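You operate a simulated robot arm through the tools that you are given. There is no shell and no other tool. Be economical: measure what you need, move in short steps, check, and stop when the job is done.

Carry out the task below with a simulated robot arm. There is one attempt and no reset: what you move stays moved.

## Task
Brush all three heaps of crumbs into the blue dustpan.
Fine: with the round wooden brush, along the tiles, none astray, jam spot not smeared; brush back on its tile, dustpan stays. Set down upright: round wooden brush.

It is judged by the outcome, as a careful person would: the job done as asked, and still so three seconds after it is handed in. It fails if anything else is knocked over, pushed out of place, dropped, spilled or broken.

## Robot
A 6-joint arm with a two-finger parallel gripper, fixed in place. Base frame: the origin is at the foot of the arm, x ahead of it, y to its left, z up; the work surface is at about z = 0.9. Readings come in m, rad, newtons and seconds.
With the tool pointing down near the work surface it reaches from about 0.46 to 0.88 m from the base axis. Its first joint turns from -2.007 to 2.007 rad. Payload 4.2 kg.
The TCP is the grasp point between the finger pads, 0.023 m short of the fingertips. In the tool frame z runs along the fingers and y along their closing line. Largest opening 0.094 m; finger width 0.038, thickness 0.01; the body of the gripper, 0.054 by 0.096 m, starts 0.039 m behind the TCP.
Orientation is that of the tool frame in the base frame, as [roll, pitch, yaw] about the fixed x, y, z axes, in that order (R = Rz(yaw) Ry(pitch) Rx(roll)). With the fingers straight down and closing along the base's y, the tool's x points along the base's -x, its y along +y and its z along -z.

## Interface
- The arm moves only by the tool play_rows. Its argument "commands" is a list of rows, each a list of 7 numbers: the turn, a rotation vector about the base's x, y, z in rad, then the shift along the base's x, y, z in m, then the finger opening in m, from 0 to 0.094. In form: [[wx, wy, wz, dx, dy, dz, jaw], ...]. A call has 1 to 12 rows; each row is the pose to reach, as a shift and turn from the pose commanded when the call began. Rows are played at 5 a second. More than 0.05 m and 0.15 rad between two rows, or a gripper value outside its range, and nothing of the call is played. Where a pose cannot be reached the arm comes as near as it can. A force on the tool above 40 N (or 10 N above the force at the start of the call, whichever is more), or a blocked arm, ends the call early, and 0.2 s more pass. Each finger travels about 0.108 m/s and halts on what it meets, pressing with about 45 N; the grip force reading is that of the motor and also rises with nothing between the fingers. The clock runs only during rows and for 0.2 s after the last one: add rows that repeat a pose to give the fingers time. It gives the time, the measured TCP pose, the force on the tool (base axes), the opening and the grip force at its end, in the units of the frame above (readings bear some noise), with the torque about the TCP (base axes, N m) and any sound that the robot's microphone picked up.
- Cameras (640 x 400 px; columns grow to the right, rows downward): "scene" is fixed at [0.0486, -0.4987, 1.6794]; the picture's right is [0.50, -0.86, 0.00], its down [-0.56, -0.33, -0.76] and it looks along [0.65, 0.38, -0.65] (base axes); focal length 322 px, centre (320, 200). "wrist" rides on the gripper at [0.086, 0.016, -0.075] in the tool frame; the picture's right is [-0.18, 0.98, 0.00], its down [-0.58, -0.11, -0.81] and it looks along [-0.79, -0.15, 0.59] (tool axes); focal length 243 px, centre (320, 200). There is no depth. A picture from a camera that has moved, and an enlarged one, comes with that camera's place and axes in the base frame and with its lens.
- camera(camera): a new picture of that camera. It takes no simulated time.
- slide_trunk(by): slides the trunk up (or, below 0, down) by that many m; the arm rides with it, the base frame stays. It gives what a move gives, with no picture.
- enlarge(camera, box): a new picture of the part [left, top, right, bottom] of that camera's present view, enlarged. It takes no simulated time.
- hand_in(): hands the job in; it is judged then, once.

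Work in short steps. Places have to be worked out from the pictures, the camera data and where the tool is seen: move nearer, look again, correct. Check each grasp and each placing, and mend what went wrong. You have 120 turns and 64 pictures in all, those below and enlarged ones among them. Open the gripper and draw the arm clear of the work before you hand the job in, unless the task says otherwise; then end with one line.

The tools are called after "Emit:" as name(argument=value, ...) on one line, values as JSON. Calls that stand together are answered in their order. play_rows: Moves the arm, as the interface text tells. Its arguments: {"type":"object","properties":{"commands":{"type":"array","items":{"type":"array","items":{"type":"number"}}}},"required":["commands"]} The other tools are called the same way: slide_trunk (by) slides the trunk up or down; camera (camera) takes a picture; enlarge (camera, box) takes an enlarged picture of a part of a camera's view; hand_in () hands the job in.

At the start:

```text
time_s: 0.0
position: [0.5814, -0.163, 1.1926]
ee_rot: [-3.141, 0.001, 3.142]
ft_force: [-0.3, -0.1, -0.5]
moment: [0.03, -0.02, 0.01]
width: 0.0939
grasp_force: 0.1
trunk travel left (down, up): [-0.825, 0.165]
```

scene: 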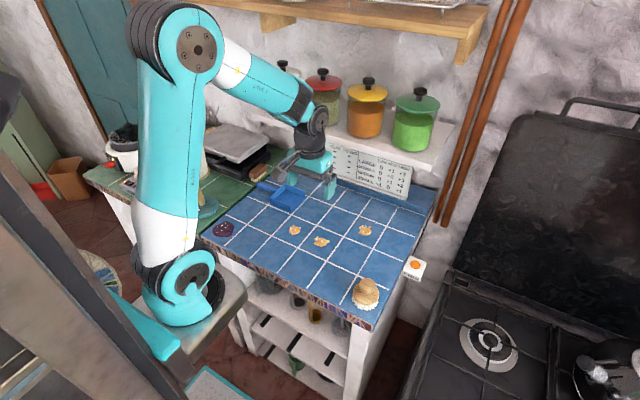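
wrist: 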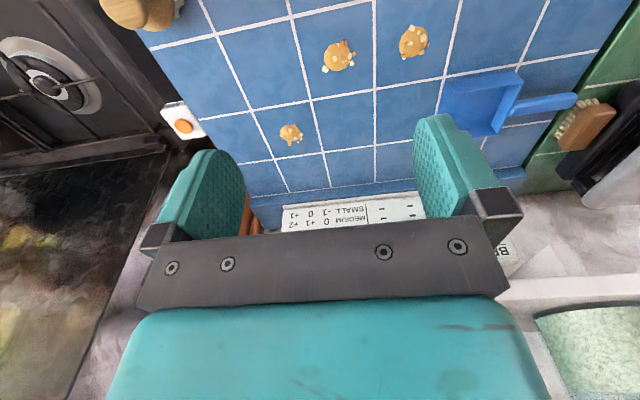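

I start with closer looks at the work area to find the brush, pan, heaps and jam.

Emit:
enlarge(camera="scene", box=[190, 140, 430, 330])

Emit:
enlarge(camera="wrist", box=[80, 0, 640, 240])

```text
2.11 times, centred on (310, 235) of scene
camera zoom: at [0.0486, -0.4987, 1.6794], right [0.5, -0.86, 0.0], down [-0.56, -0.33, -0.76], along [0.65, 0.38, -0.65], focal length 678 px, centre (341, 126)
```

zoom: 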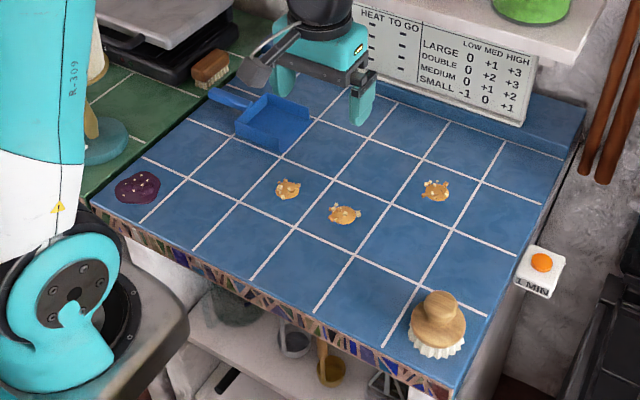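

```text
1.14 times, centred on (360, 120) of wrist
camera zoom: at [0.495, -0.1463, 1.2676], right [0.18, 0.98, 0.0], down [0.58, -0.11, 0.81], along [0.79, -0.15, -0.59], focal length 277 px, centre (274, 291)
```

zoom: 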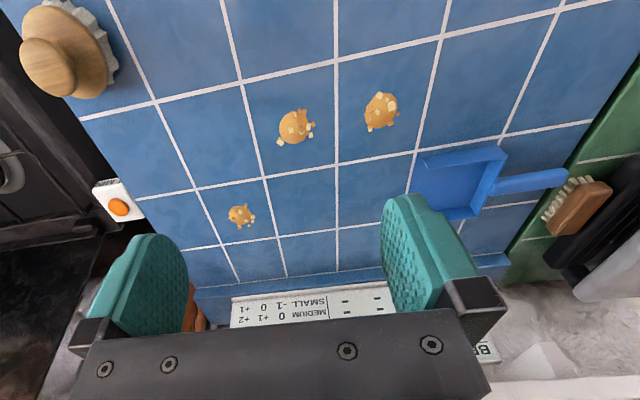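

Estimates: heaps at about (0.654,-0.046), (0.655,-0.148) and (0.769,-0.252), brush (0.53,-0.36), pan mouth at y≈0.01 with x 0.715–0.81, jam (0.54,0.16). I move to look at the pan from nearer.

Emit:
play_rows(commands=[[0, 0, 0, 0.019, 0.034, -0.01, 0.094], [0, 0, 0, 0.038, 0.068, -0.025, 0.094], [0, 0, 0, 0.057, 0.102, -0.04, 0.094], [0, 0, 0, 0.076, 0.136, -0.06, 0.094], [0, 0, 0, 0.095, 0.17, -0.08, 0.094], [0, 0, 0, 0.114, 0.203, -0.1, 0.094], [0, 0, 0, 0.114, 0.203, -0.1, 0.094]])

Emit:
camera(camera="wrist")

```text
time_s: 1.6
position: [0.6921, 0.0369, 1.0927]
ee_rot: [3.141, 0.0, 3.141]
ft_force: [-0.3, 0.6, 0.3]
moment: [0.0, -0.01, -0.03]
width: 0.0942
grasp_force: 0.0
trunk travel left (down, up): [-0.825, 0.165]
```

```text
59 pictures are left
camera wrist: at [0.6065, 0.054, 1.1678], right [0.19, 0.98, 0.0], down [0.58, -0.11, 0.81], along [0.79, -0.15, -0.59], focal length 243 px, centre (320, 200)
```

wrist: 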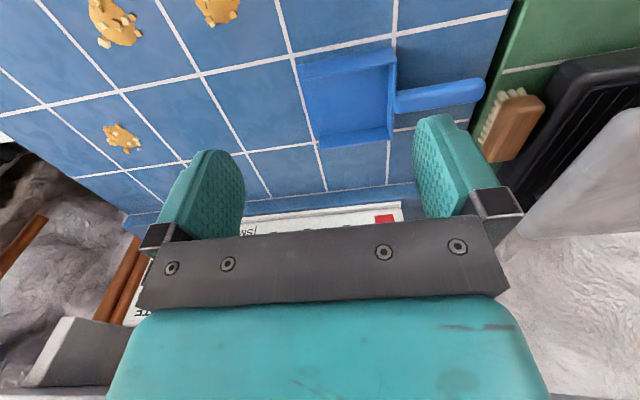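

Emit:
enlarge(camera="wrist", box=[260, 20, 500, 170])

Emit:
enlarge(camera="scene", box=[240, 160, 340, 222])

```text
2.67 times, centred on (380, 95) of wrist
camera zoom: at [0.6065, 0.054, 1.1678], right [0.19, 0.98, 0.0], down [0.58, -0.11, 0.81], along [0.79, -0.15, -0.59], focal length 647 px, centre (160, 480)
```

zoom: 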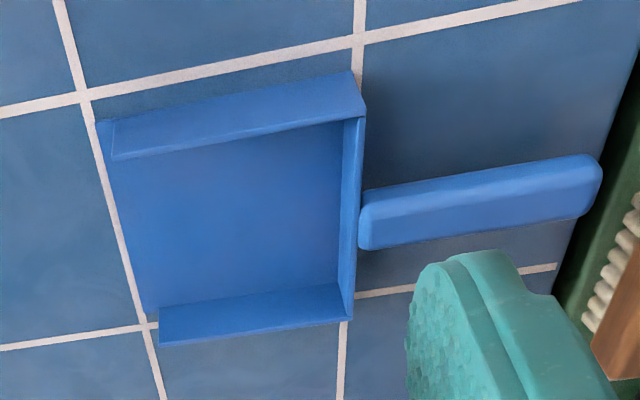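

```text
6.40 times, centred on (290, 191) of scene
camera zoom: at [0.0486, -0.4987, 1.6794], right [0.5, -0.86, 0.0], down [-0.56, -0.33, -0.76], along [0.65, 0.38, -0.65], focal length 2062 px, centre (512, 258)
```

zoom: 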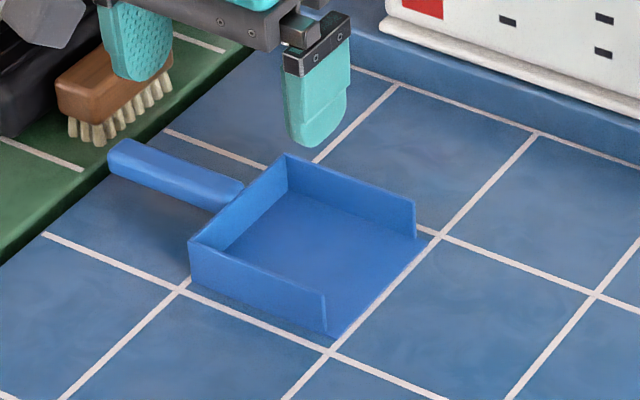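

The pan lies at x 0.723–0.82, y 0.006–0.106, its thin lip facing −y and its walls about 0.03 high. Next I look at the brush from nearby.

Emit:
play_rows(commands=[[0, 0, 0, -0.022, -0.041, 0.01, 0.094], [0, 0, 0, -0.044, -0.082, 0.02, 0.094], [0, 0, 0, -0.066, -0.123, 0.02, 0.094], [0, 0, 0, -0.088, -0.164, 0.02, 0.094], [0, 0, 0, -0.11, -0.205, 0.02, 0.094], [0, 0, 0, -0.132, -0.246, 0.02, 0.094], [0, 0, 0, -0.154, -0.287, 0.02, 0.094], [0, 0, 0, -0.176, -0.328, 0.02, 0.094], [0, 0, 0, -0.198, -0.369, 0.02, 0.094], [0, 0, 0, -0.22, -0.41, 0.02, 0.094], [0, 0, 0, -0.22, -0.41, 0.02, 0.094]])

Emit:
camera(camera="wrist")

Emit:
enlarge(camera="scene", box=[320, 260, 420, 322])

```text
time_s: 4.0
position: [0.4735, -0.3718, 1.1078]
ee_rot: [3.141, -0.001, 3.14]
ft_force: [0.9, -0.7, 0.8]
moment: [0.01, 0.04, -0.01]
width: 0.0939
grasp_force: 0.0
trunk travel left (down, up): [-0.825, 0.165]
```

```text
56 pictures are left
camera wrist: at [0.3875, -0.3548, 1.1824], right [0.18, 0.98, 0.0], down [0.58, -0.11, 0.81], along [0.79, -0.15, -0.59], focal length 243 px, centre (320, 200)
```

wrist: 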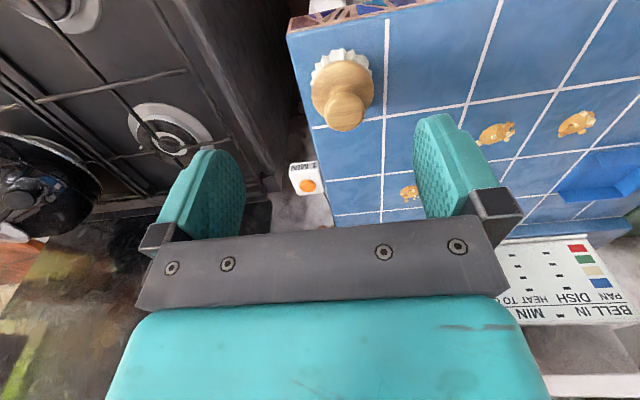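

```text
6.40 times, centred on (370, 291) of scene
camera zoom: at [0.0486, -0.4987, 1.6794], right [0.5, -0.86, 0.0], down [-0.56, -0.33, -0.76], along [0.65, 0.38, -0.65], focal length 2062 px, centre (0, -382)
```

zoom: 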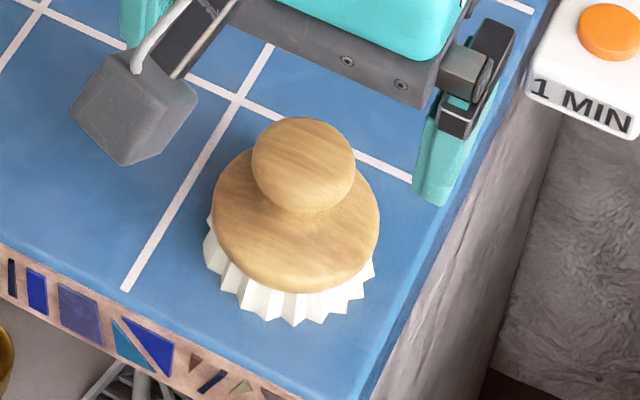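

Triangulating the brush gives (0.536,-0.358), with the knob top near z 0.96 and about 0.041 m wide, and the bristles about 0.07 across. I go above the knob with the fingertips just clear of its top.

Emit:
play_rows(commands=[[0, 0, 0, 0.03, 0.006, -0.02, 0.094], [0, 0, 0, 0.061, 0.012, -0.04, 0.094], [0, 0, 0, 0.061, 0.012, -0.075, 0.094], [0, 0, 0, 0.061, 0.012, -0.1, 0.094], [0, 0, 0, 0.061, 0.012, -0.1, 0.094]])

Emit:
enlarge(camera="scene", box=[310, 230, 430, 320])

Emit:
camera(camera="wrist")

```text
time_s: 5.2
position: [0.5353, -0.3577, 1.0124]
ee_rot: [3.142, 0.0, 3.141]
ft_force: [-0.4, -0.9, 0.7]
moment: [0.01, 0.01, -0.01]
width: 0.0941
grasp_force: 0.1
trunk travel left (down, up): [-0.825, 0.165]
```

```text
4.44 times, centred on (370, 275) of scene
camera zoom: at [0.0486, -0.4987, 1.6794], right [0.5, -0.86, 0.0], down [-0.56, -0.33, -0.76], along [0.65, 0.38, -0.65], focal length 1432 px, centre (98, -133)
```

zoom: 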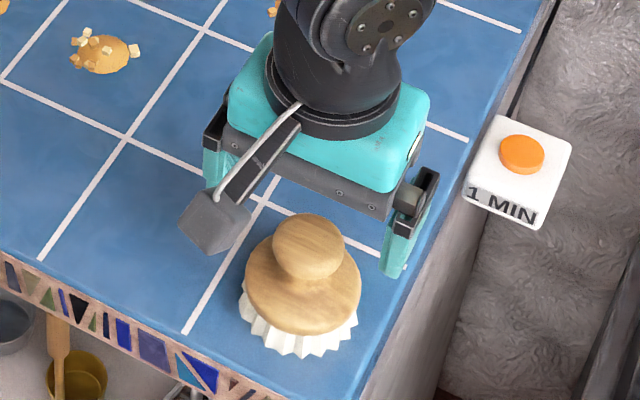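

```text
53 pictures are left
camera wrist: at [0.4491, -0.3404, 1.0873], right [0.18, 0.98, 0.0], down [0.58, -0.11, 0.81], along [0.79, -0.15, -0.59], focal length 243 px, centre (320, 200)
```

wrist: 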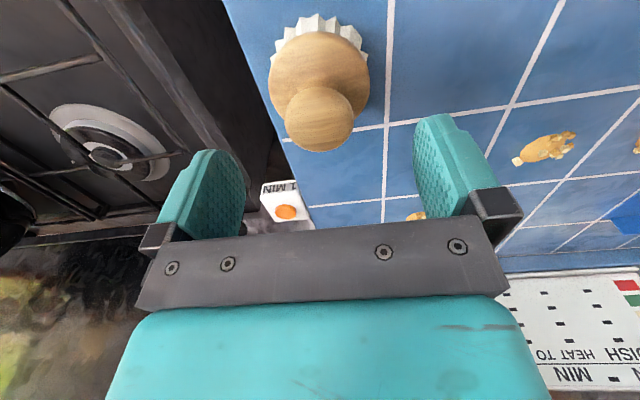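

The wrist picture puts the knob on the tool axis. I lower to about z 0.95, watching the force.

Emit:
play_rows(commands=[[0, 0, 0, 0, 0, -0.02, 0.094], [0, 0, 0, 0, 0, -0.035, 0.094], [0, 0, 0, 0, 0, -0.045, 0.094], [0, 0, 0, 0, 0, -0.055, 0.094], [0, 0, 0, 0, 0, -0.06, 0.094], [0, 0, 0, 0, 0, -0.06, 0.094]])

Emit:
camera(camera="wrist")

Emit:
enlarge(camera="scene", box=[330, 250, 410, 310])

```text
time_s: 6.6
position: [0.5338, -0.3569, 0.9531]
ee_rot: [-3.141, 0.0, -3.142]
ft_force: [0.2, 0.2, -0.9]
moment: [0.02, 0.0, 0.0]
width: 0.094
grasp_force: 0.0
trunk travel left (down, up): [-0.825, 0.165]
```

```text
52 pictures are left
camera wrist: at [0.4492, -0.3409, 1.0277], right [0.18, 0.98, 0.0], down [0.58, -0.11, 0.81], along [0.79, -0.15, -0.59], focal length 243 px, centre (320, 200)
```

wrist: 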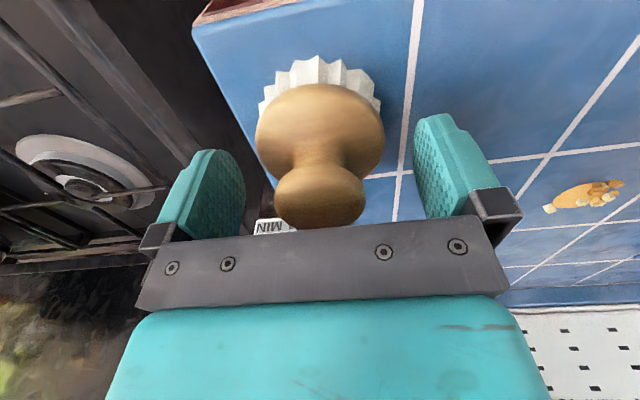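

```text
6.67 times, centred on (370, 280) of scene
camera zoom: at [0.0486, -0.4987, 1.6794], right [0.5, -0.86, 0.0], down [-0.56, -0.33, -0.76], along [0.65, 0.38, -0.65], focal length 2148 px, centre (-13, -333)
```

zoom: 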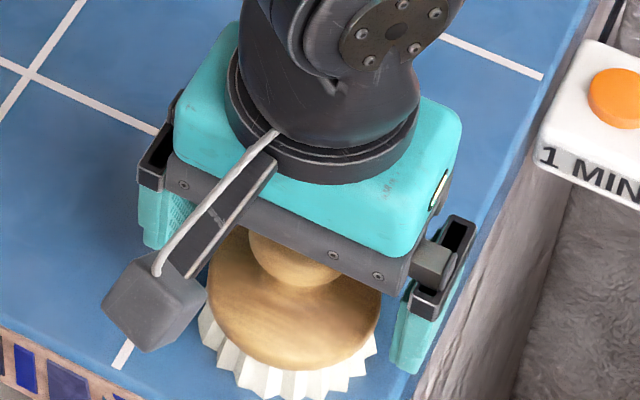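

The knob's widest part looks about 1 cm above the TCP, so I rise 9 mm and close on it.

Emit:
play_rows(commands=[[0, 0, 0, 0, 0, 0.009, 0.094], [0, 0, 0, 0, 0, 0.009, 0.07], [0, 0, 0, 0, 0, 0.009, 0.05], [0, 0, 0, 0, 0, 0.009, 0.035], [0, 0, 0, 0, 0, 0.009, 0.03], [0, 0, 0, 0, 0, 0.009, 0.03]])

Emit:
camera(camera="wrist")

Emit:
enlarge(camera="scene", box=[330, 250, 410, 310])

```text
time_s: 8.0
position: [0.5342, -0.3582, 0.9619]
ee_rot: [3.141, -0.001, -3.141]
ft_force: [-0.3, 0.1, 0.4]
moment: [0.01, 0.0, 0.0]
width: 0.0408
grasp_force: 45.0
trunk travel left (down, up): [-0.825, 0.165]
```

```text
50 pictures are left
camera wrist: at [0.4495, -0.3408, 1.0364], right [0.18, 0.98, 0.0], down [0.58, -0.11, 0.81], along [0.79, -0.15, -0.59], focal length 243 px, centre (320, 200)
```

wrist: 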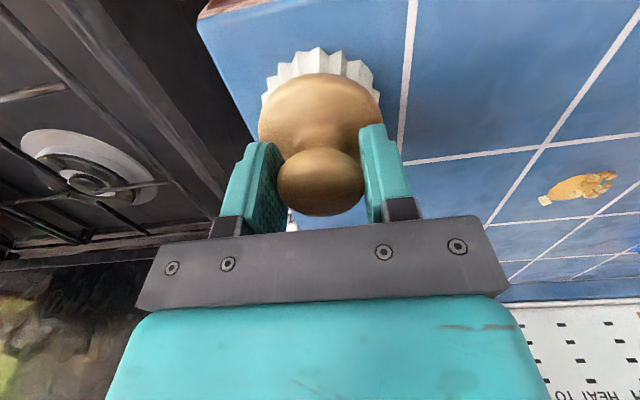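

```text
6.67 times, centred on (370, 280) of scene
camera zoom: at [0.0486, -0.4987, 1.6794], right [0.5, -0.86, 0.0], down [-0.56, -0.33, -0.76], along [0.65, 0.38, -0.65], focal length 2148 px, centre (-13, -333)
```

zoom: 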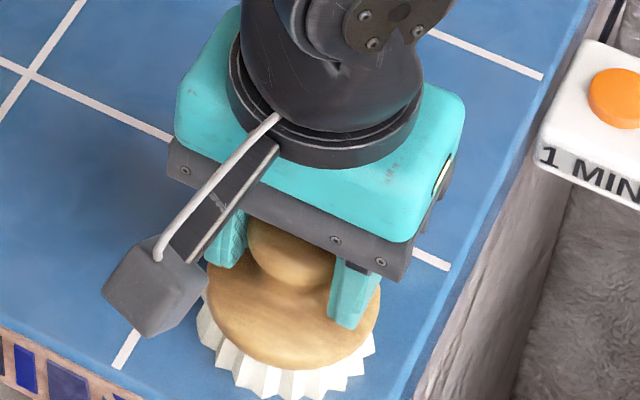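

The knob is gripped (0.041 m), and the brush stands on the tile at TCP z ≈ 0.9616. I lift it, carry it to behind the far-right heap at (0.770,-0.335) and lower it to just above the tile.

Emit:
play_rows(commands=[[0, 0, 0, 0, 0, 0.02, 0.03], [0, 0, 0, 0, 0, 0.04, 0.03], [0, 0, 0, 0.04, 0.004, 0.04, 0.03], [0, 0, 0, 0.08, 0.008, 0.04, 0.03], [0, 0, 0, 0.12, 0.012, 0.04, 0.03], [0, 0, 0, 0.16, 0.016, 0.04, 0.03], [0, 0, 0, 0.2, 0.02, 0.04, 0.03], [0, 0, 0, 0.2336, 0.023, 0.04, 0.03], [0, 0, 0, 0.2336, 0.023, 0.02, 0.03], [0, 0, 0, 0.2336, 0.023, 0.005, 0.03], [0, 0, 0, 0.2336, 0.023, 0.005, 0.03]])

Emit:
enlarge(camera="scene", box=[260, 170, 440, 290])

Emit:
camera(camera="wrist")

```text
time_s: 10.4
position: [0.7696, -0.3351, 0.9662]
ee_rot: [-3.141, 0.0, -3.141]
ft_force: [-0.1, -0.2, -1.7]
moment: [0.0, 0.03, -0.01]
width: 0.0407
grasp_force: 44.6
trunk travel left (down, up): [-0.825, 0.165]
```

```text
3.33 times, centred on (350, 230) of scene
camera zoom: at [0.0486, -0.4987, 1.6794], right [0.5, -0.86, 0.0], down [-0.56, -0.33, -0.76], along [0.65, 0.38, -0.65], focal length 1074 px, centre (220, 100)
```

zoom: 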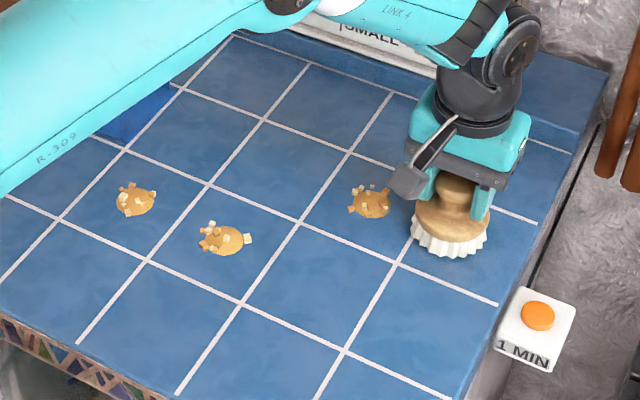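

```text
47 pictures are left
camera wrist: at [0.6845, -0.3177, 1.0408], right [0.18, 0.98, 0.0], down [0.58, -0.11, 0.81], along [0.79, -0.15, -0.59], focal length 243 px, centre (320, 200)
```

wrist: 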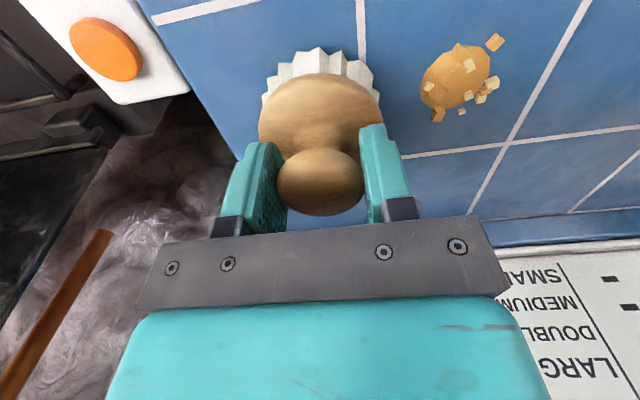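

Heap C sits at about (0.768,-0.254), spanning x 0.75–0.79, so the brush is lined up. I set it on the tile and sweep 8 cm in +y, then check how the crumbs travel.

Emit:
play_rows(commands=[[0, 0, 0, 0, 0, -0.0055, 0.03], [0, 0, 0, 0, 0.01, -0.0055, 0.03], [0, 0, 0, 0, 0.02, -0.0055, 0.03], [0, 0, 0, 0, 0.03, -0.0055, 0.03], [0, 0, 0, 0, 0.04, -0.0055, 0.03], [0, 0, 0, 0, 0.05, -0.0055, 0.03], [0, 0, 0, 0, 0.06, -0.0055, 0.03], [0, 0, 0, 0, 0.07, -0.0055, 0.03], [0, 0, 0, 0, 0.08, -0.0055, 0.03]])

Emit:
camera(camera="wrist")

Emit:
enlarge(camera="scene", box=[260, 170, 440, 290])

```text
time_s: 12.4
position: [0.7696, -0.2577, 0.9624]
ee_rot: [3.141, 0.003, 3.141]
ft_force: [-0.2, -6.6, 21.2]
moment: [-0.37, -0.05, 0.01]
width: 0.0408
grasp_force: 44.8
trunk travel left (down, up): [-0.825, 0.165]
```

```text
46 pictures are left
camera wrist: at [0.6836, -0.2398, 1.0362], right [0.19, 0.98, 0.0], down [0.58, -0.11, 0.81], along [0.79, -0.15, -0.59], focal length 243 px, centre (320, 200)
```

wrist: 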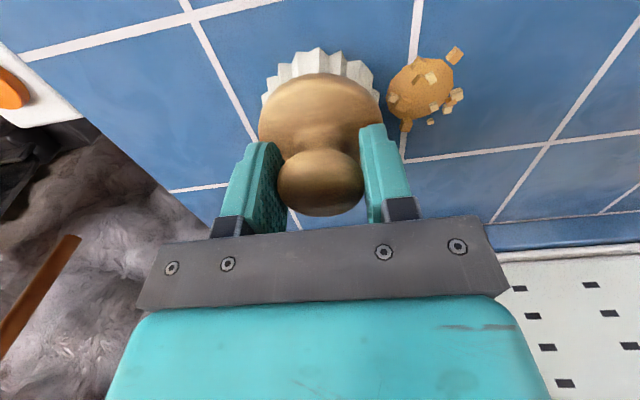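

```text
3.33 times, centred on (350, 230) of scene
camera zoom: at [0.0486, -0.4987, 1.6794], right [0.5, -0.86, 0.0], down [-0.56, -0.33, -0.76], along [0.65, 0.38, -0.65], focal length 1074 px, centre (220, 100)
```

zoom: 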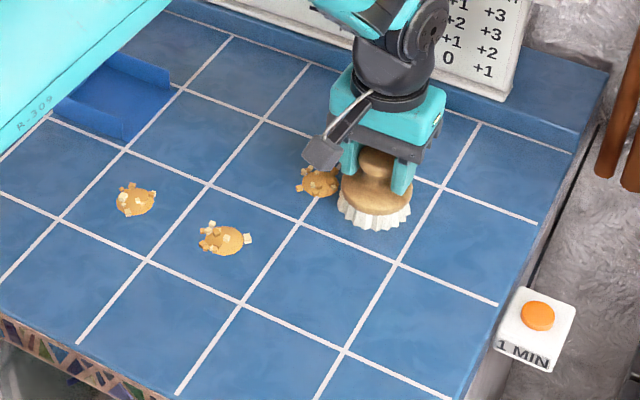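

The heap travels as one piece in front of the brush, about 4 mm to the −x side of its axis, and I'm pressing with ~21 N, so I'll ease up 1 mm. I sweep on 12 cm with the brush drifting 5 mm toward −x to keep behind the heap.

Emit:
play_rows(commands=[[0, 0, 0, -0.002, 0.004, 0.001, 0.03], [0, 0, 0, -0.004, 0.015, 0.001, 0.03], [0, 0, 0, -0.005, 0.027, 0.001, 0.03], [0, 0, 0, -0.005, 0.04, 0.001, 0.03], [0, 0, 0, -0.005, 0.053, 0.001, 0.03], [0, 0, 0, -0.005, 0.066, 0.001, 0.03], [0, 0, 0, -0.005, 0.08, 0.001, 0.03], [0, 0, 0, -0.005, 0.093, 0.001, 0.03], [0, 0, 0, -0.005, 0.106, 0.001, 0.03], [0, 0, 0, -0.005, 0.12, 0.001, 0.03]])

Emit:
camera(camera="wrist")

```text
time_s: 14.6
position: [0.7643, -0.136, 0.9627]
ee_rot: [3.141, -0.001, 3.137]
ft_force: [0.8, 0.1, -0.9]
moment: [0.01, 0.04, 0.02]
width: 0.0406
grasp_force: 45.3
trunk travel left (down, up): [-0.825, 0.165]
```

```text
44 pictures are left
camera wrist: at [0.6778, -0.1192, 1.0365], right [0.19, 0.98, 0.0], down [0.58, -0.11, 0.81], along [0.79, -0.15, -0.59], focal length 243 px, centre (320, 200)
```

wrist: 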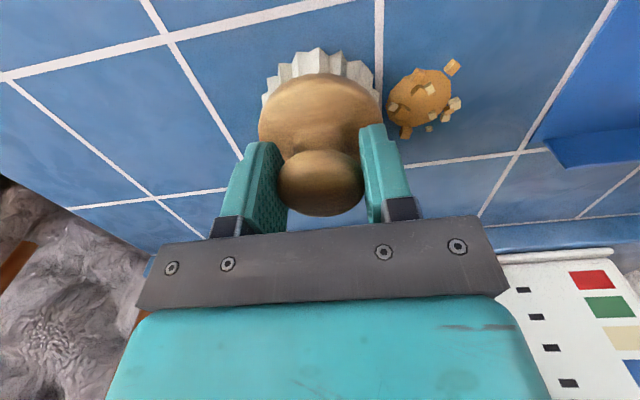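

The heap stays centred at x≈0.766. I bring it on to just short of the lip.

Emit:
play_rows(commands=[[0, 0, 0, 0, 0.012, -0.0004, 0.03], [0, 0, 0, 0, 0.024, -0.0004, 0.03], [0, 0, 0, 0, 0.036, -0.0004, 0.03], [0, 0, 0, 0, 0.048, -0.0004, 0.03], [0, 0, 0, 0, 0.048, -0.0004, 0.03]])

Emit:
enlarge(camera="wrist", box=[240, 0, 640, 200])

Emit:
enlarge(camera="scene", box=[240, 160, 360, 235])

```text
time_s: 15.8
position: [0.7636, -0.0892, 0.9618]
ee_rot: [3.14, 0.0, -3.141]
ft_force: [0.1, 0.2, -0.2]
moment: [0.05, 0.0, 0.0]
width: 0.0409
grasp_force: 45.1
trunk travel left (down, up): [-0.825, 0.165]
```

```text
1.60 times, centred on (440, 100) of wrist
camera zoom: at [0.6781, -0.0717, 1.037], right [0.18, 0.98, 0.0], down [0.58, -0.11, 0.81], along [0.79, -0.15, -0.59], focal length 388 px, centre (128, 360)
```

zoom: 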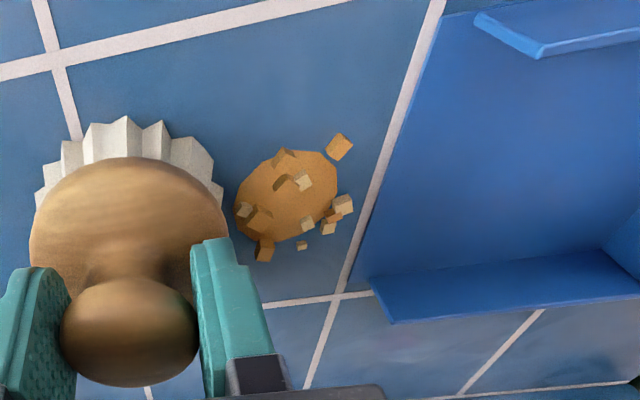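

```text
5.33 times, centred on (300, 198) of scene
camera zoom: at [0.0486, -0.4987, 1.6794], right [0.5, -0.86, 0.0], down [-0.56, -0.33, -0.76], along [0.65, 0.38, -0.65], focal length 1718 px, centre (427, 213)
```

zoom: 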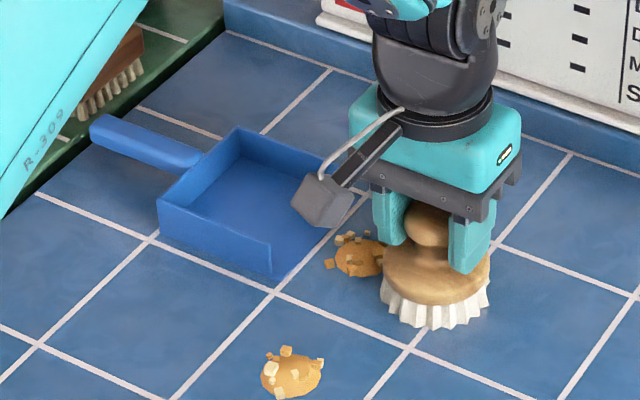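

The heap is at (0.769,-0.030), squarely before the mouth. I push it over the lip, rising ~3 mm as the brush front reaches the lip so as not to shove the pan.

Emit:
play_rows(commands=[[0, 0, 0, 0, 0.01, 0, 0.03], [0, 0, 0, 0, 0.02, 0, 0.03], [0, 0, 0, 0, 0.03, 0, 0.03], [0, 0, 0, 0, 0.04, 0, 0.03], [0, 0, 0, 0, 0.048, 0.001, 0.03], [0, 0, 0, 0, 0.055, 0.003, 0.03], [0, 0, 0, 0, 0.065, 0.003, 0.03]])

Emit:
enlarge(camera="wrist", box=[240, 0, 640, 200])

Emit:
enlarge(camera="scene", box=[240, 160, 360, 235])

```text
time_s: 17.4
position: [0.765, -0.022, 0.9652]
ee_rot: [-3.142, 0.0, 3.141]
ft_force: [-0.9, -0.1, -1.1]
moment: [-0.01, -0.02, 0.0]
width: 0.0407
grasp_force: 44.3
trunk travel left (down, up): [-0.825, 0.165]
```

```text
1.60 times, centred on (440, 100) of wrist
camera zoom: at [0.68, -0.0048, 1.0387], right [0.18, 0.98, 0.0], down [0.58, -0.11, 0.81], along [0.79, -0.15, -0.59], focal length 388 px, centre (128, 360)
```

zoom: 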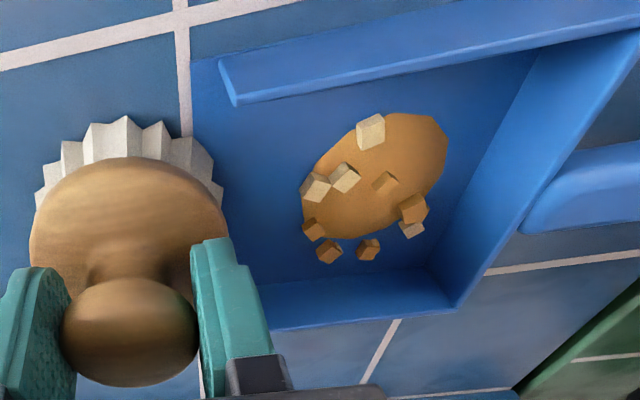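

```text
5.33 times, centred on (300, 198) of scene
camera zoom: at [0.0486, -0.4987, 1.6794], right [0.5, -0.86, 0.0], down [-0.56, -0.33, -0.76], along [0.65, 0.38, -0.65], focal length 1718 px, centre (427, 213)
```

zoom: 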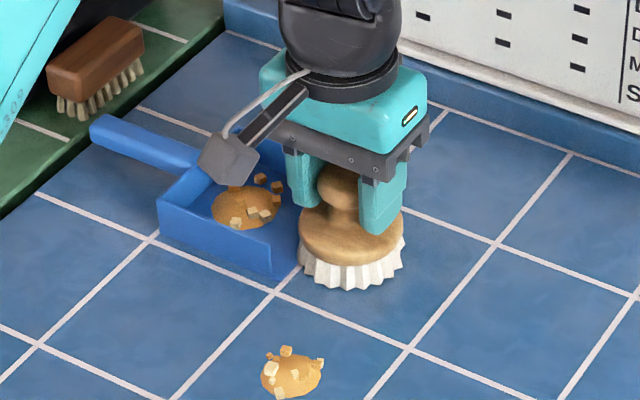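

Heap C is wholly in the pan and the pan hasn't shifted. Next I lift the brush and carry it to the −x side of heap B at (0.583,-0.150), lowering it onto the tile.

Emit:
play_rows(commands=[[0, 0, 0, 0, -0.005, 0.02, 0.03], [0, 0, 0, 0, -0.01, 0.045, 0.03], [0, 0, 0, -0.036, -0.034, 0.045, 0.03], [0, 0, 0, -0.073, -0.058, 0.045, 0.03], [0, 0, 0, -0.11, -0.082, 0.045, 0.03], [0, 0, 0, -0.146, -0.105, 0.045, 0.03], [0, 0, 0, -0.182, -0.128, 0.045, 0.03], [0, 0, 0, -0.182, -0.128, 0.02, 0.03], [0, 0, 0, -0.182, -0.128, 0.002, 0.03], [0, 0, 0, -0.182, -0.128, 0.002, 0.03]])

Emit:
camera(camera="wrist")

Emit:
enlarge(camera="scene", box=[240, 160, 400, 270])

```text
time_s: 19.6
position: [0.5813, -0.1491, 0.9663]
ee_rot: [-3.14, 0.0, 3.14]
ft_force: [-0.6, 0.2, -1.2]
moment: [0.03, 0.0, 0.01]
width: 0.0408
grasp_force: 45.0
trunk travel left (down, up): [-0.825, 0.165]
```

```text
39 pictures are left
camera wrist: at [0.496, -0.1328, 1.0414], right [0.18, 0.98, 0.0], down [0.58, -0.11, 0.81], along [0.79, -0.15, -0.59], focal length 243 px, centre (320, 200)
```

wrist: 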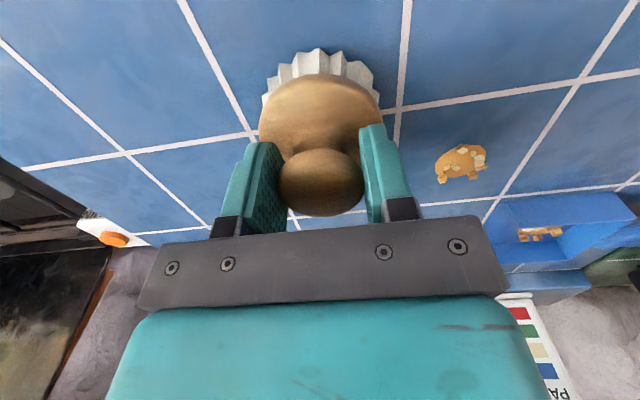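

```text
3.64 times, centred on (320, 215) of scene
camera zoom: at [0.0486, -0.4987, 1.6794], right [0.5, -0.86, 0.0], down [-0.56, -0.33, -0.76], along [0.65, 0.38, -0.65], focal length 1172 px, centre (320, 146)
```

zoom: 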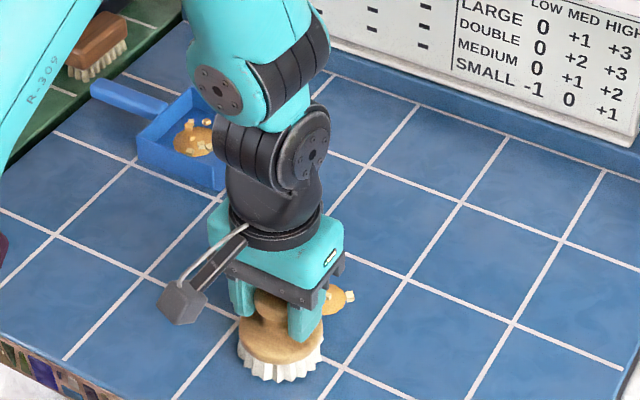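

The brush stands in line behind heap B, which it hides in the wrist view. I lower it and push +x to bring the heap to about x 0.77.

Emit:
play_rows(commands=[[0, 0, 0, 0, 0, -0.0048, 0.03], [0, 0, 0, 0.012, 0, -0.0048, 0.03], [0, 0, 0, 0.024, 0, -0.0048, 0.03], [0, 0, 0, 0.036, 0, -0.0048, 0.03], [0, 0, 0, 0.048, 0, -0.0048, 0.03], [0, 0, 0, 0.06, 0, -0.0048, 0.03], [0, 0, 0, 0.072, 0, -0.0048, 0.03], [0, 0, 0, 0.084, 0, -0.0048, 0.03], [0, 0, 0, 0.084, 0, -0.0048, 0.03]])

Emit:
enlarge(camera="scene", box=[240, 160, 400, 270])

```text
time_s: 21.6
position: [0.6648, -0.1525, 0.9624]
ee_rot: [3.141, -0.001, 3.141]
ft_force: [0.1, 0.9, -0.5]
moment: [0.0, -0.03, 0.02]
width: 0.0407
grasp_force: 45.1
trunk travel left (down, up): [-0.825, 0.165]
```

```text
3.64 times, centred on (320, 215) of scene
camera zoom: at [0.0486, -0.4987, 1.6794], right [0.5, -0.86, 0.0], down [-0.56, -0.33, -0.76], along [0.65, 0.38, -0.65], focal length 1172 px, centre (320, 146)
```

zoom: 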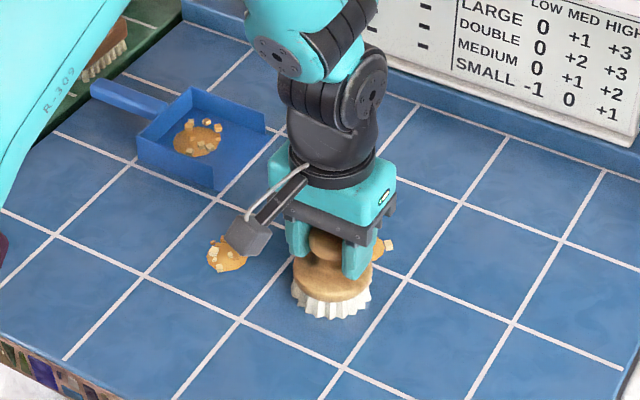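

Heap B is still centred ahead of the brush. I continue 45 mm.

Emit:
play_rows(commands=[[0, 0, 0, 0.012, 0, 0, 0.03], [0, 0, 0, 0.024, 0, 0, 0.03], [0, 0, 0, 0.035, 0, 0, 0.03], [0, 0, 0, 0.045, 0, 0, 0.03], [0, 0, 0, 0.045, 0, 0, 0.03], [0, 0, 0, 0.02, 0, 0.01, 0.03], [0, 0, 0, 0.02, -0.02, 0.045, 0.03], [0, 0, 0, 0.04, -0.05, 0.045, 0.03], [0, 0, 0, 0.07, -0.08, 0.045, 0.03], [0, 0, 0, 0.102, -0.085, 0.045, 0.03]])

Emit:
camera(camera="wrist")

```text
time_s: 23.8
position: [0.7614, -0.2344, 1.0105]
ee_rot: [3.139, -0.009, -3.141]
ft_force: [0.5, 0.9, -0.6]
moment: [0.0, 0.0, -0.04]
width: 0.0409
grasp_force: 45.1
trunk travel left (down, up): [-0.825, 0.165]
```

```text
36 pictures are left
camera wrist: at [0.6762, -0.2176, 1.0856], right [0.18, 0.98, 0.0], down [0.59, -0.11, 0.8], along [0.79, -0.15, -0.6], focal length 243 px, centre (320, 200)
```

wrist: 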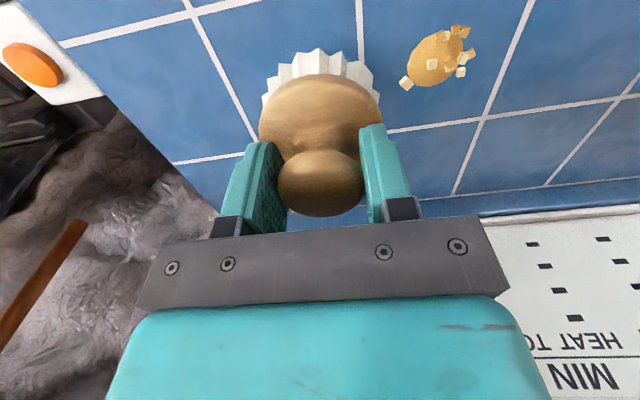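

Heap B now sits at (0.766,-0.152). I lower the brush behind it and sweep +y up to just before the lip.

Emit:
play_rows(commands=[[0, 0, 0, -0.003, 0, -0.02, 0.03], [0, 0, 0, -0.003, 0, -0.043, 0.03], [0, 0, 0, -0.003, 0, -0.0453, 0.03], [0, 0, 0, -0.003, 0.014, -0.0453, 0.03], [0, 0, 0, -0.003, 0.028, -0.0453, 0.03], [0, 0, 0, -0.003, 0.042, -0.0453, 0.03], [0, 0, 0, -0.003, 0.056, -0.0453, 0.03], [0, 0, 0, -0.003, 0.07, -0.0453, 0.03], [0, 0, 0, -0.003, 0.084, -0.0453, 0.03], [0, 0, 0, -0.003, 0.098, -0.0453, 0.03], [0, 0, 0, -0.003, 0.112, -0.0453, 0.03], [0, 0, 0, -0.003, 0.126, -0.0453, 0.03]])

Emit:
enlarge(camera="wrist", box=[240, 0, 640, 200])

```text
time_s: 26.4
position: [0.7677, -0.1086, 0.9632]
ee_rot: [3.141, 0.0, 3.141]
ft_force: [-0.1, -0.4, -0.1]
moment: [0.02, -0.02, 0.02]
width: 0.041
grasp_force: 44.8
trunk travel left (down, up): [-0.825, 0.165]
```

```text
1.60 times, centred on (440, 100) of wrist
camera zoom: at [0.6814, -0.0913, 1.0377], right [0.18, 0.98, 0.0], down [0.58, -0.11, 0.81], along [0.79, -0.15, -0.59], focal length 388 px, centre (128, 360)
```

zoom: 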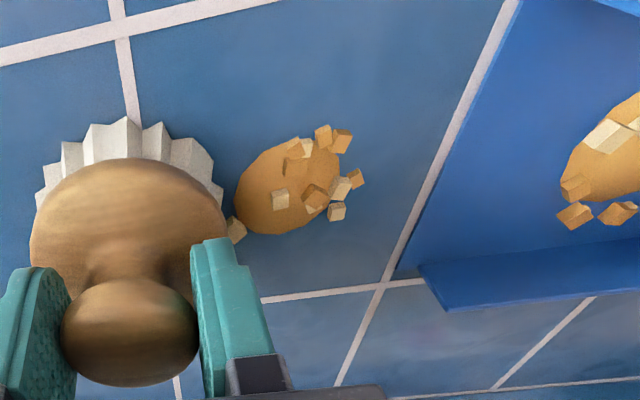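

Heap B is at (0.766,-0.049), centred. I push it over the lip, rising slightly at the end.

Emit:
play_rows(commands=[[0, 0, 0, 0, 0.012, 0, 0.03], [0, 0, 0, 0, 0.024, 0, 0.03], [0, 0, 0, 0, 0.036, 0, 0.03], [0, 0, 0, 0, 0.048, 0, 0.03], [0, 0, 0, 0, 0.06, 0, 0.03], [0, 0, 0, 0, 0.068, 0.001, 0.03], [0, 0, 0, 0, 0.076, 0.003, 0.03], [0, 0, 0, 0, 0.085, 0.003, 0.03], [0, 0, 0, 0, 0.085, 0.003, 0.03]])

Emit:
enlarge(camera="wrist", box=[240, 0, 640, 200])

Emit:
enlarge(camera="scene", box=[240, 160, 360, 235])

```text
time_s: 28.4
position: [0.7663, -0.0248, 0.9666]
ee_rot: [3.141, 0.001, -3.14]
ft_force: [0.1, -0.1, -0.7]
moment: [-0.02, -0.01, 0.0]
width: 0.0408
grasp_force: 45.0
trunk travel left (down, up): [-0.825, 0.165]
```

```text
1.60 times, centred on (440, 100) of wrist
camera zoom: at [0.6809, -0.0073, 1.0407], right [0.18, 0.98, 0.0], down [0.58, -0.11, 0.81], along [0.79, -0.15, -0.59], focal length 388 px, centre (128, 360)
```

zoom: 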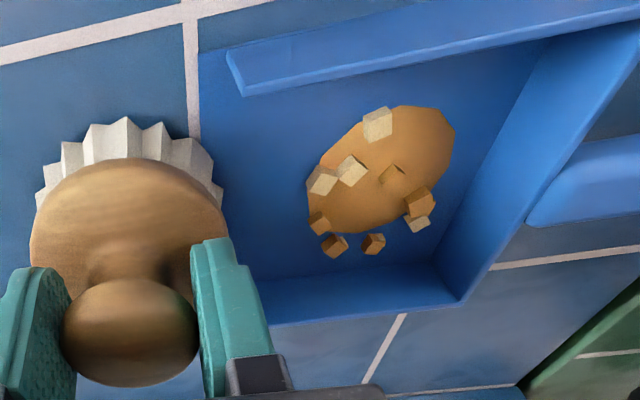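

```text
5.33 times, centred on (300, 198) of scene
camera zoom: at [0.0486, -0.4987, 1.6794], right [0.5, -0.86, 0.0], down [-0.56, -0.33, -0.76], along [0.65, 0.38, -0.65], focal length 1718 px, centre (427, 213)
```

zoom: 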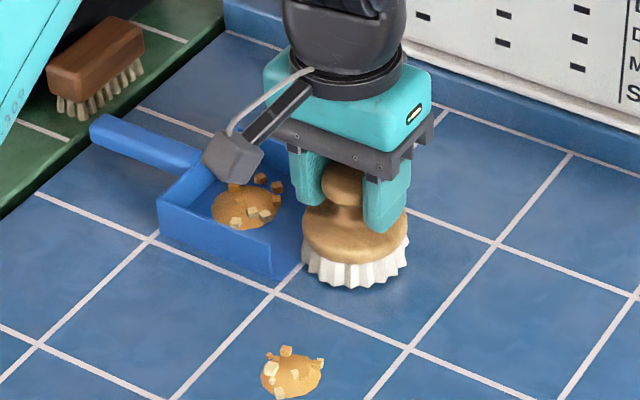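

Heap B went in the same way and the tiles between look clean. Next I lift and carry the brush to the −x side of heap A at (0.583,-0.047).

Emit:
play_rows(commands=[[0, 0, 0, 0, -0.005, 0.02, 0.03], [0, 0, 0, 0, -0.01, 0.045, 0.03], [0, 0, 0, -0.037, -0.012, 0.045, 0.03], [0, 0, 0, -0.074, -0.015, 0.045, 0.03], [0, 0, 0, -0.111, -0.018, 0.045, 0.03], [0, 0, 0, -0.148, -0.02, 0.045, 0.03], [0, 0, 0, -0.183, -0.023, 0.045, 0.03], [0, 0, 0, -0.183, -0.023, 0.02, 0.03], [0, 0, 0, -0.183, -0.023, 0.002, 0.03], [0, 0, 0, -0.183, -0.023, 0.002, 0.03]])

Emit:
enlarge(camera="scene", box=[200, 150, 400, 280])

Emit:
camera(camera="wrist")

```text
time_s: 30.6
position: [0.5804, -0.0459, 0.9675]
ee_rot: [-3.141, -0.001, 3.14]
ft_force: [-0.1, 0.0, -0.5]
moment: [0.0, -0.02, -0.02]
width: 0.041
grasp_force: 45.1
trunk travel left (down, up): [-0.825, 0.165]
```

```text
3.08 times, centred on (300, 215) of scene
camera zoom: at [0.0486, -0.4987, 1.6794], right [0.5, -0.86, 0.0], down [-0.56, -0.33, -0.76], along [0.65, 0.38, -0.65], focal length 991 px, centre (382, 154)
```

zoom: 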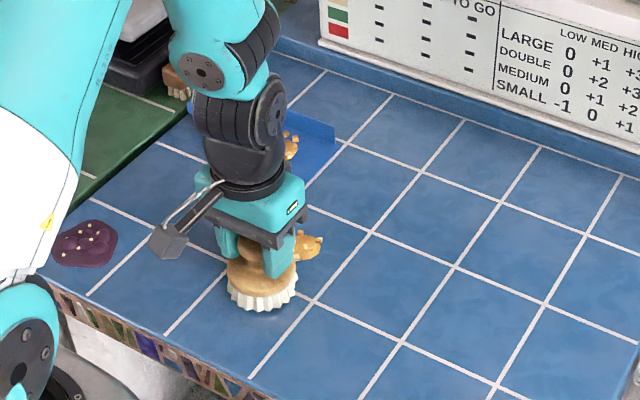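

```text
31 pictures are left
camera wrist: at [0.4957, -0.0284, 1.042], right [0.18, 0.98, 0.0], down [0.58, -0.11, 0.81], along [0.79, -0.15, -0.59], focal length 243 px, centre (320, 200)
```

wrist: 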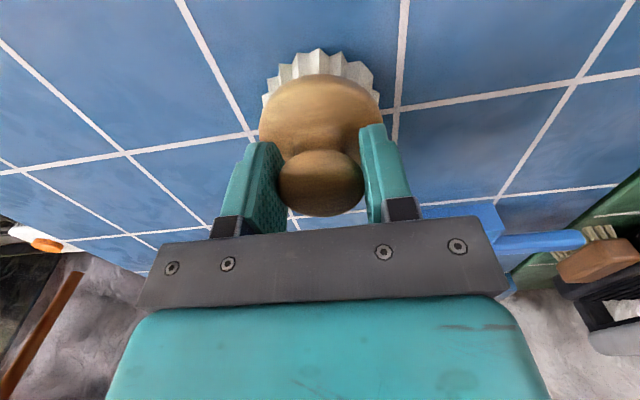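

The brush is in line with heap A. I lower it and push +x, heap A going to x≈0.766.

Emit:
play_rows(commands=[[0, 0, 0, 0, 0, -0.005, 0.03], [0, 0, 0, 0.012, 0, -0.005, 0.03], [0, 0, 0, 0.024, 0, -0.005, 0.03], [0, 0, 0, 0.036, 0, -0.005, 0.03], [0, 0, 0, 0.048, 0, -0.005, 0.03], [0, 0, 0, 0.06, 0, -0.005, 0.03], [0, 0, 0, 0.072, 0, -0.005, 0.03], [0, 0, 0, 0.084, 0, -0.005, 0.03], [0, 0, 0, 0.084, 0, -0.005, 0.03]])

Emit:
enlarge(camera="scene", box=[240, 160, 400, 270])

```text
time_s: 32.6
position: [0.6653, -0.0467, 0.9635]
ee_rot: [3.141, 0.0, 3.14]
ft_force: [0.4, -0.1, -0.8]
moment: [0.0, 0.0, -0.02]
width: 0.0409
grasp_force: 45.1
trunk travel left (down, up): [-0.825, 0.165]
```

```text
3.64 times, centred on (320, 215) of scene
camera zoom: at [0.0486, -0.4987, 1.6794], right [0.5, -0.86, 0.0], down [-0.56, -0.33, -0.76], along [0.65, 0.38, -0.65], focal length 1172 px, centre (320, 146)
```

zoom: 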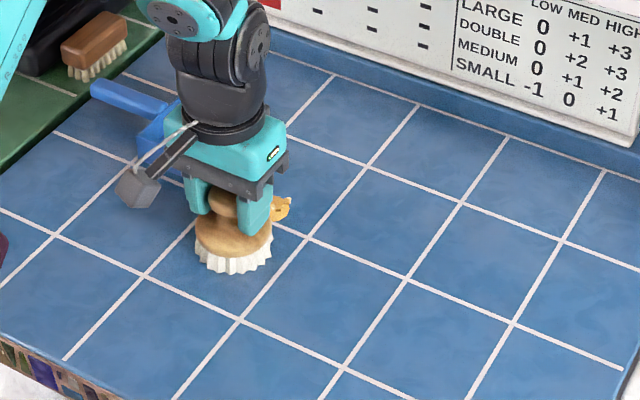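

Heap A is riding centred. I push the last 42 mm, then back off, lift, and go round to its −y side.

Emit:
play_rows(commands=[[0, 0, 0, 0.012, 0, 0, 0.03], [0, 0, 0, 0.024, 0, 0, 0.03], [0, 0, 0, 0.034, 0, 0, 0.03], [0, 0, 0, 0.043, 0, 0, 0.03], [0, 0, 0, 0.043, 0, 0, 0.03], [0, 0, 0, 0.02, 0, 0.01, 0.03], [0, 0, 0, 0.02, -0.02, 0.045, 0.03], [0, 0, 0, 0.04, -0.05, 0.045, 0.03], [0, 0, 0, 0.07, -0.08, 0.045, 0.03], [0, 0, 0, 0.099, -0.085, 0.045, 0.03], [0, 0, 0, 0.099, -0.085, 0.045, 0.03]])

Emit:
camera(camera="wrist")

```text
time_s: 35.0
position: [0.7609, -0.131, 1.0068]
ee_rot: [-3.141, -0.002, 3.141]
ft_force: [-0.3, 0.4, 0.3]
moment: [0.0, 0.0, 0.02]
width: 0.0407
grasp_force: 44.8
trunk travel left (down, up): [-0.825, 0.165]
```

```text
29 pictures are left
camera wrist: at [0.6765, -0.1147, 1.0822], right [0.18, 0.98, 0.0], down [0.58, -0.11, 0.8], along [0.79, -0.15, -0.59], focal length 243 px, centre (320, 200)
```

wrist: 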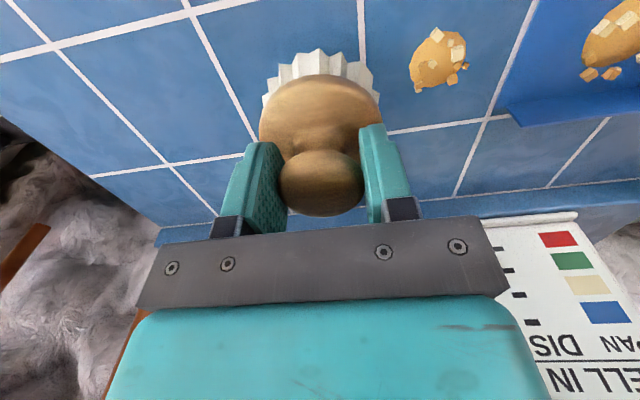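

Heap A is at (0.765,-0.050), in front of the brush. I lower and sweep it over the lip.

Emit:
play_rows(commands=[[0, 0, 0, 0, 0, -0.02, 0.03], [0, 0, 0, 0, 0, -0.043, 0.03], [0, 0, 0, 0, 0, -0.045, 0.03], [0, 0, 0, 0, 0.014, -0.045, 0.03], [0, 0, 0, 0, 0.028, -0.045, 0.03], [0, 0, 0, 0, 0.042, -0.045, 0.03], [0, 0, 0, 0, 0.056, -0.045, 0.03], [0, 0, 0, 0, 0.07, -0.045, 0.03], [0, 0, 0, 0, 0.083, -0.045, 0.03], [0, 0, 0, 0, 0.092, -0.044, 0.03], [0, 0, 0, 0, 0.1, -0.042, 0.03], [0, 0, 0, 0, 0.108, -0.042, 0.03]])

Emit:
enlarge(camera="wrist", box=[240, 0, 640, 200])

Emit:
enlarge(camera="scene", box=[240, 160, 360, 235])

```text
time_s: 37.6
position: [0.7656, -0.0247, 0.9664]
ee_rot: [-3.141, 0.0, 3.141]
ft_force: [-0.7, -0.3, -1.2]
moment: [-0.02, 0.02, -0.02]
width: 0.0409
grasp_force: 45.5
trunk travel left (down, up): [-0.825, 0.165]
```

```text
1.60 times, centred on (440, 100) of wrist
camera zoom: at [0.6798, -0.0074, 1.0407], right [0.18, 0.98, 0.0], down [0.58, -0.11, 0.81], along [0.79, -0.15, -0.59], focal length 388 px, centre (128, 360)
```

zoom: 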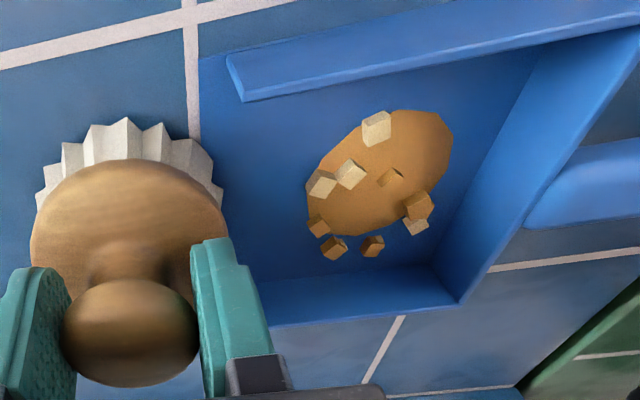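

```text
5.33 times, centred on (300, 198) of scene
camera zoom: at [0.0486, -0.4987, 1.6794], right [0.5, -0.86, 0.0], down [-0.56, -0.33, -0.76], along [0.65, 0.38, -0.65], focal length 1718 px, centre (427, 213)
```

zoom: 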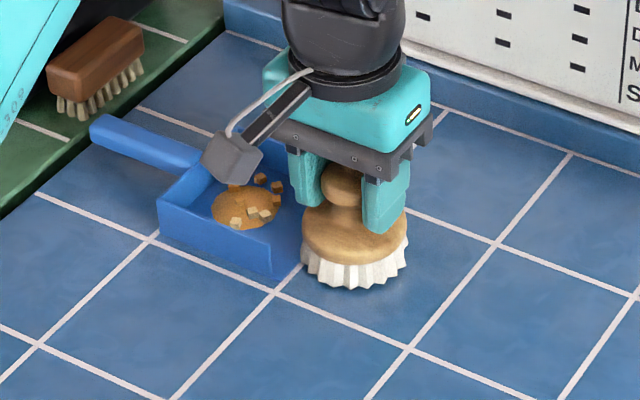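

The last heap has gone in as well, with the pan in place. I lift and carry the brush back toward its tile at (0.536,-0.358), checking that the floor where it stood is clean.

Emit:
play_rows(commands=[[0, 0, 0, 0, -0.005, 0.02, 0.03], [0, 0, 0, 0, -0.01, 0.05, 0.03], [0, 0, 0, -0.026, -0.046, 0.05, 0.03], [0, 0, 0, -0.051, -0.082, 0.05, 0.03], [0, 0, 0, -0.077, -0.118, 0.05, 0.03], [0, 0, 0, -0.102, -0.154, 0.05, 0.03], [0, 0, 0, -0.128, -0.19, 0.05, 0.03], [0, 0, 0, -0.153, -0.226, 0.05, 0.03], [0, 0, 0, -0.179, -0.262, 0.05, 0.03], [0, 0, 0, -0.204, -0.298, 0.05, 0.03], [0, 0, 0, -0.2296, -0.334, 0.05, 0.03], [0, 0, 0, -0.2296, -0.334, 0.03, 0.03]])

Emit:
camera(camera="scene")

Emit:
enlarge(camera="scene", box=[220, 150, 380, 260])

```text
time_s: 40.2
position: [0.5372, -0.3593, 0.995]
ee_rot: [3.141, 0.0, -3.14]
ft_force: [0.0, 0.0, -0.5]
moment: [-0.01, 0.02, 0.0]
width: 0.0406
grasp_force: 44.5
trunk travel left (down, up): [-0.825, 0.165]
```

```text
26 pictures are left
```

scene: 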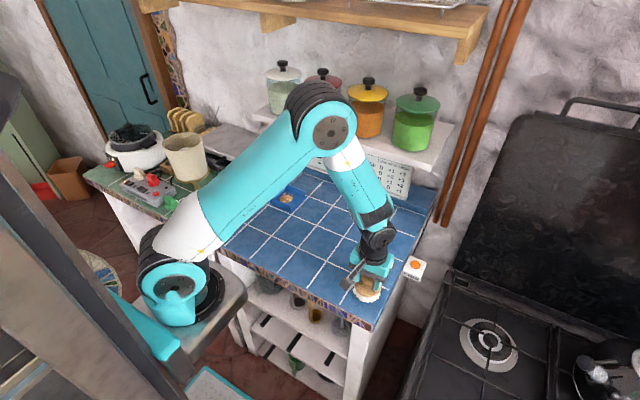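

```text
3.64 times, centred on (300, 205) of scene
camera zoom: at [0.0486, -0.4987, 1.6794], right [0.5, -0.86, 0.0], down [-0.56, -0.33, -0.76], along [0.65, 0.38, -0.65], focal length 1172 px, centre (393, 182)
```

zoom: 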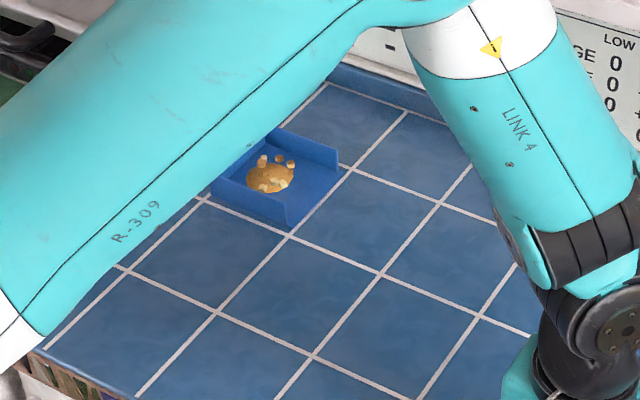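

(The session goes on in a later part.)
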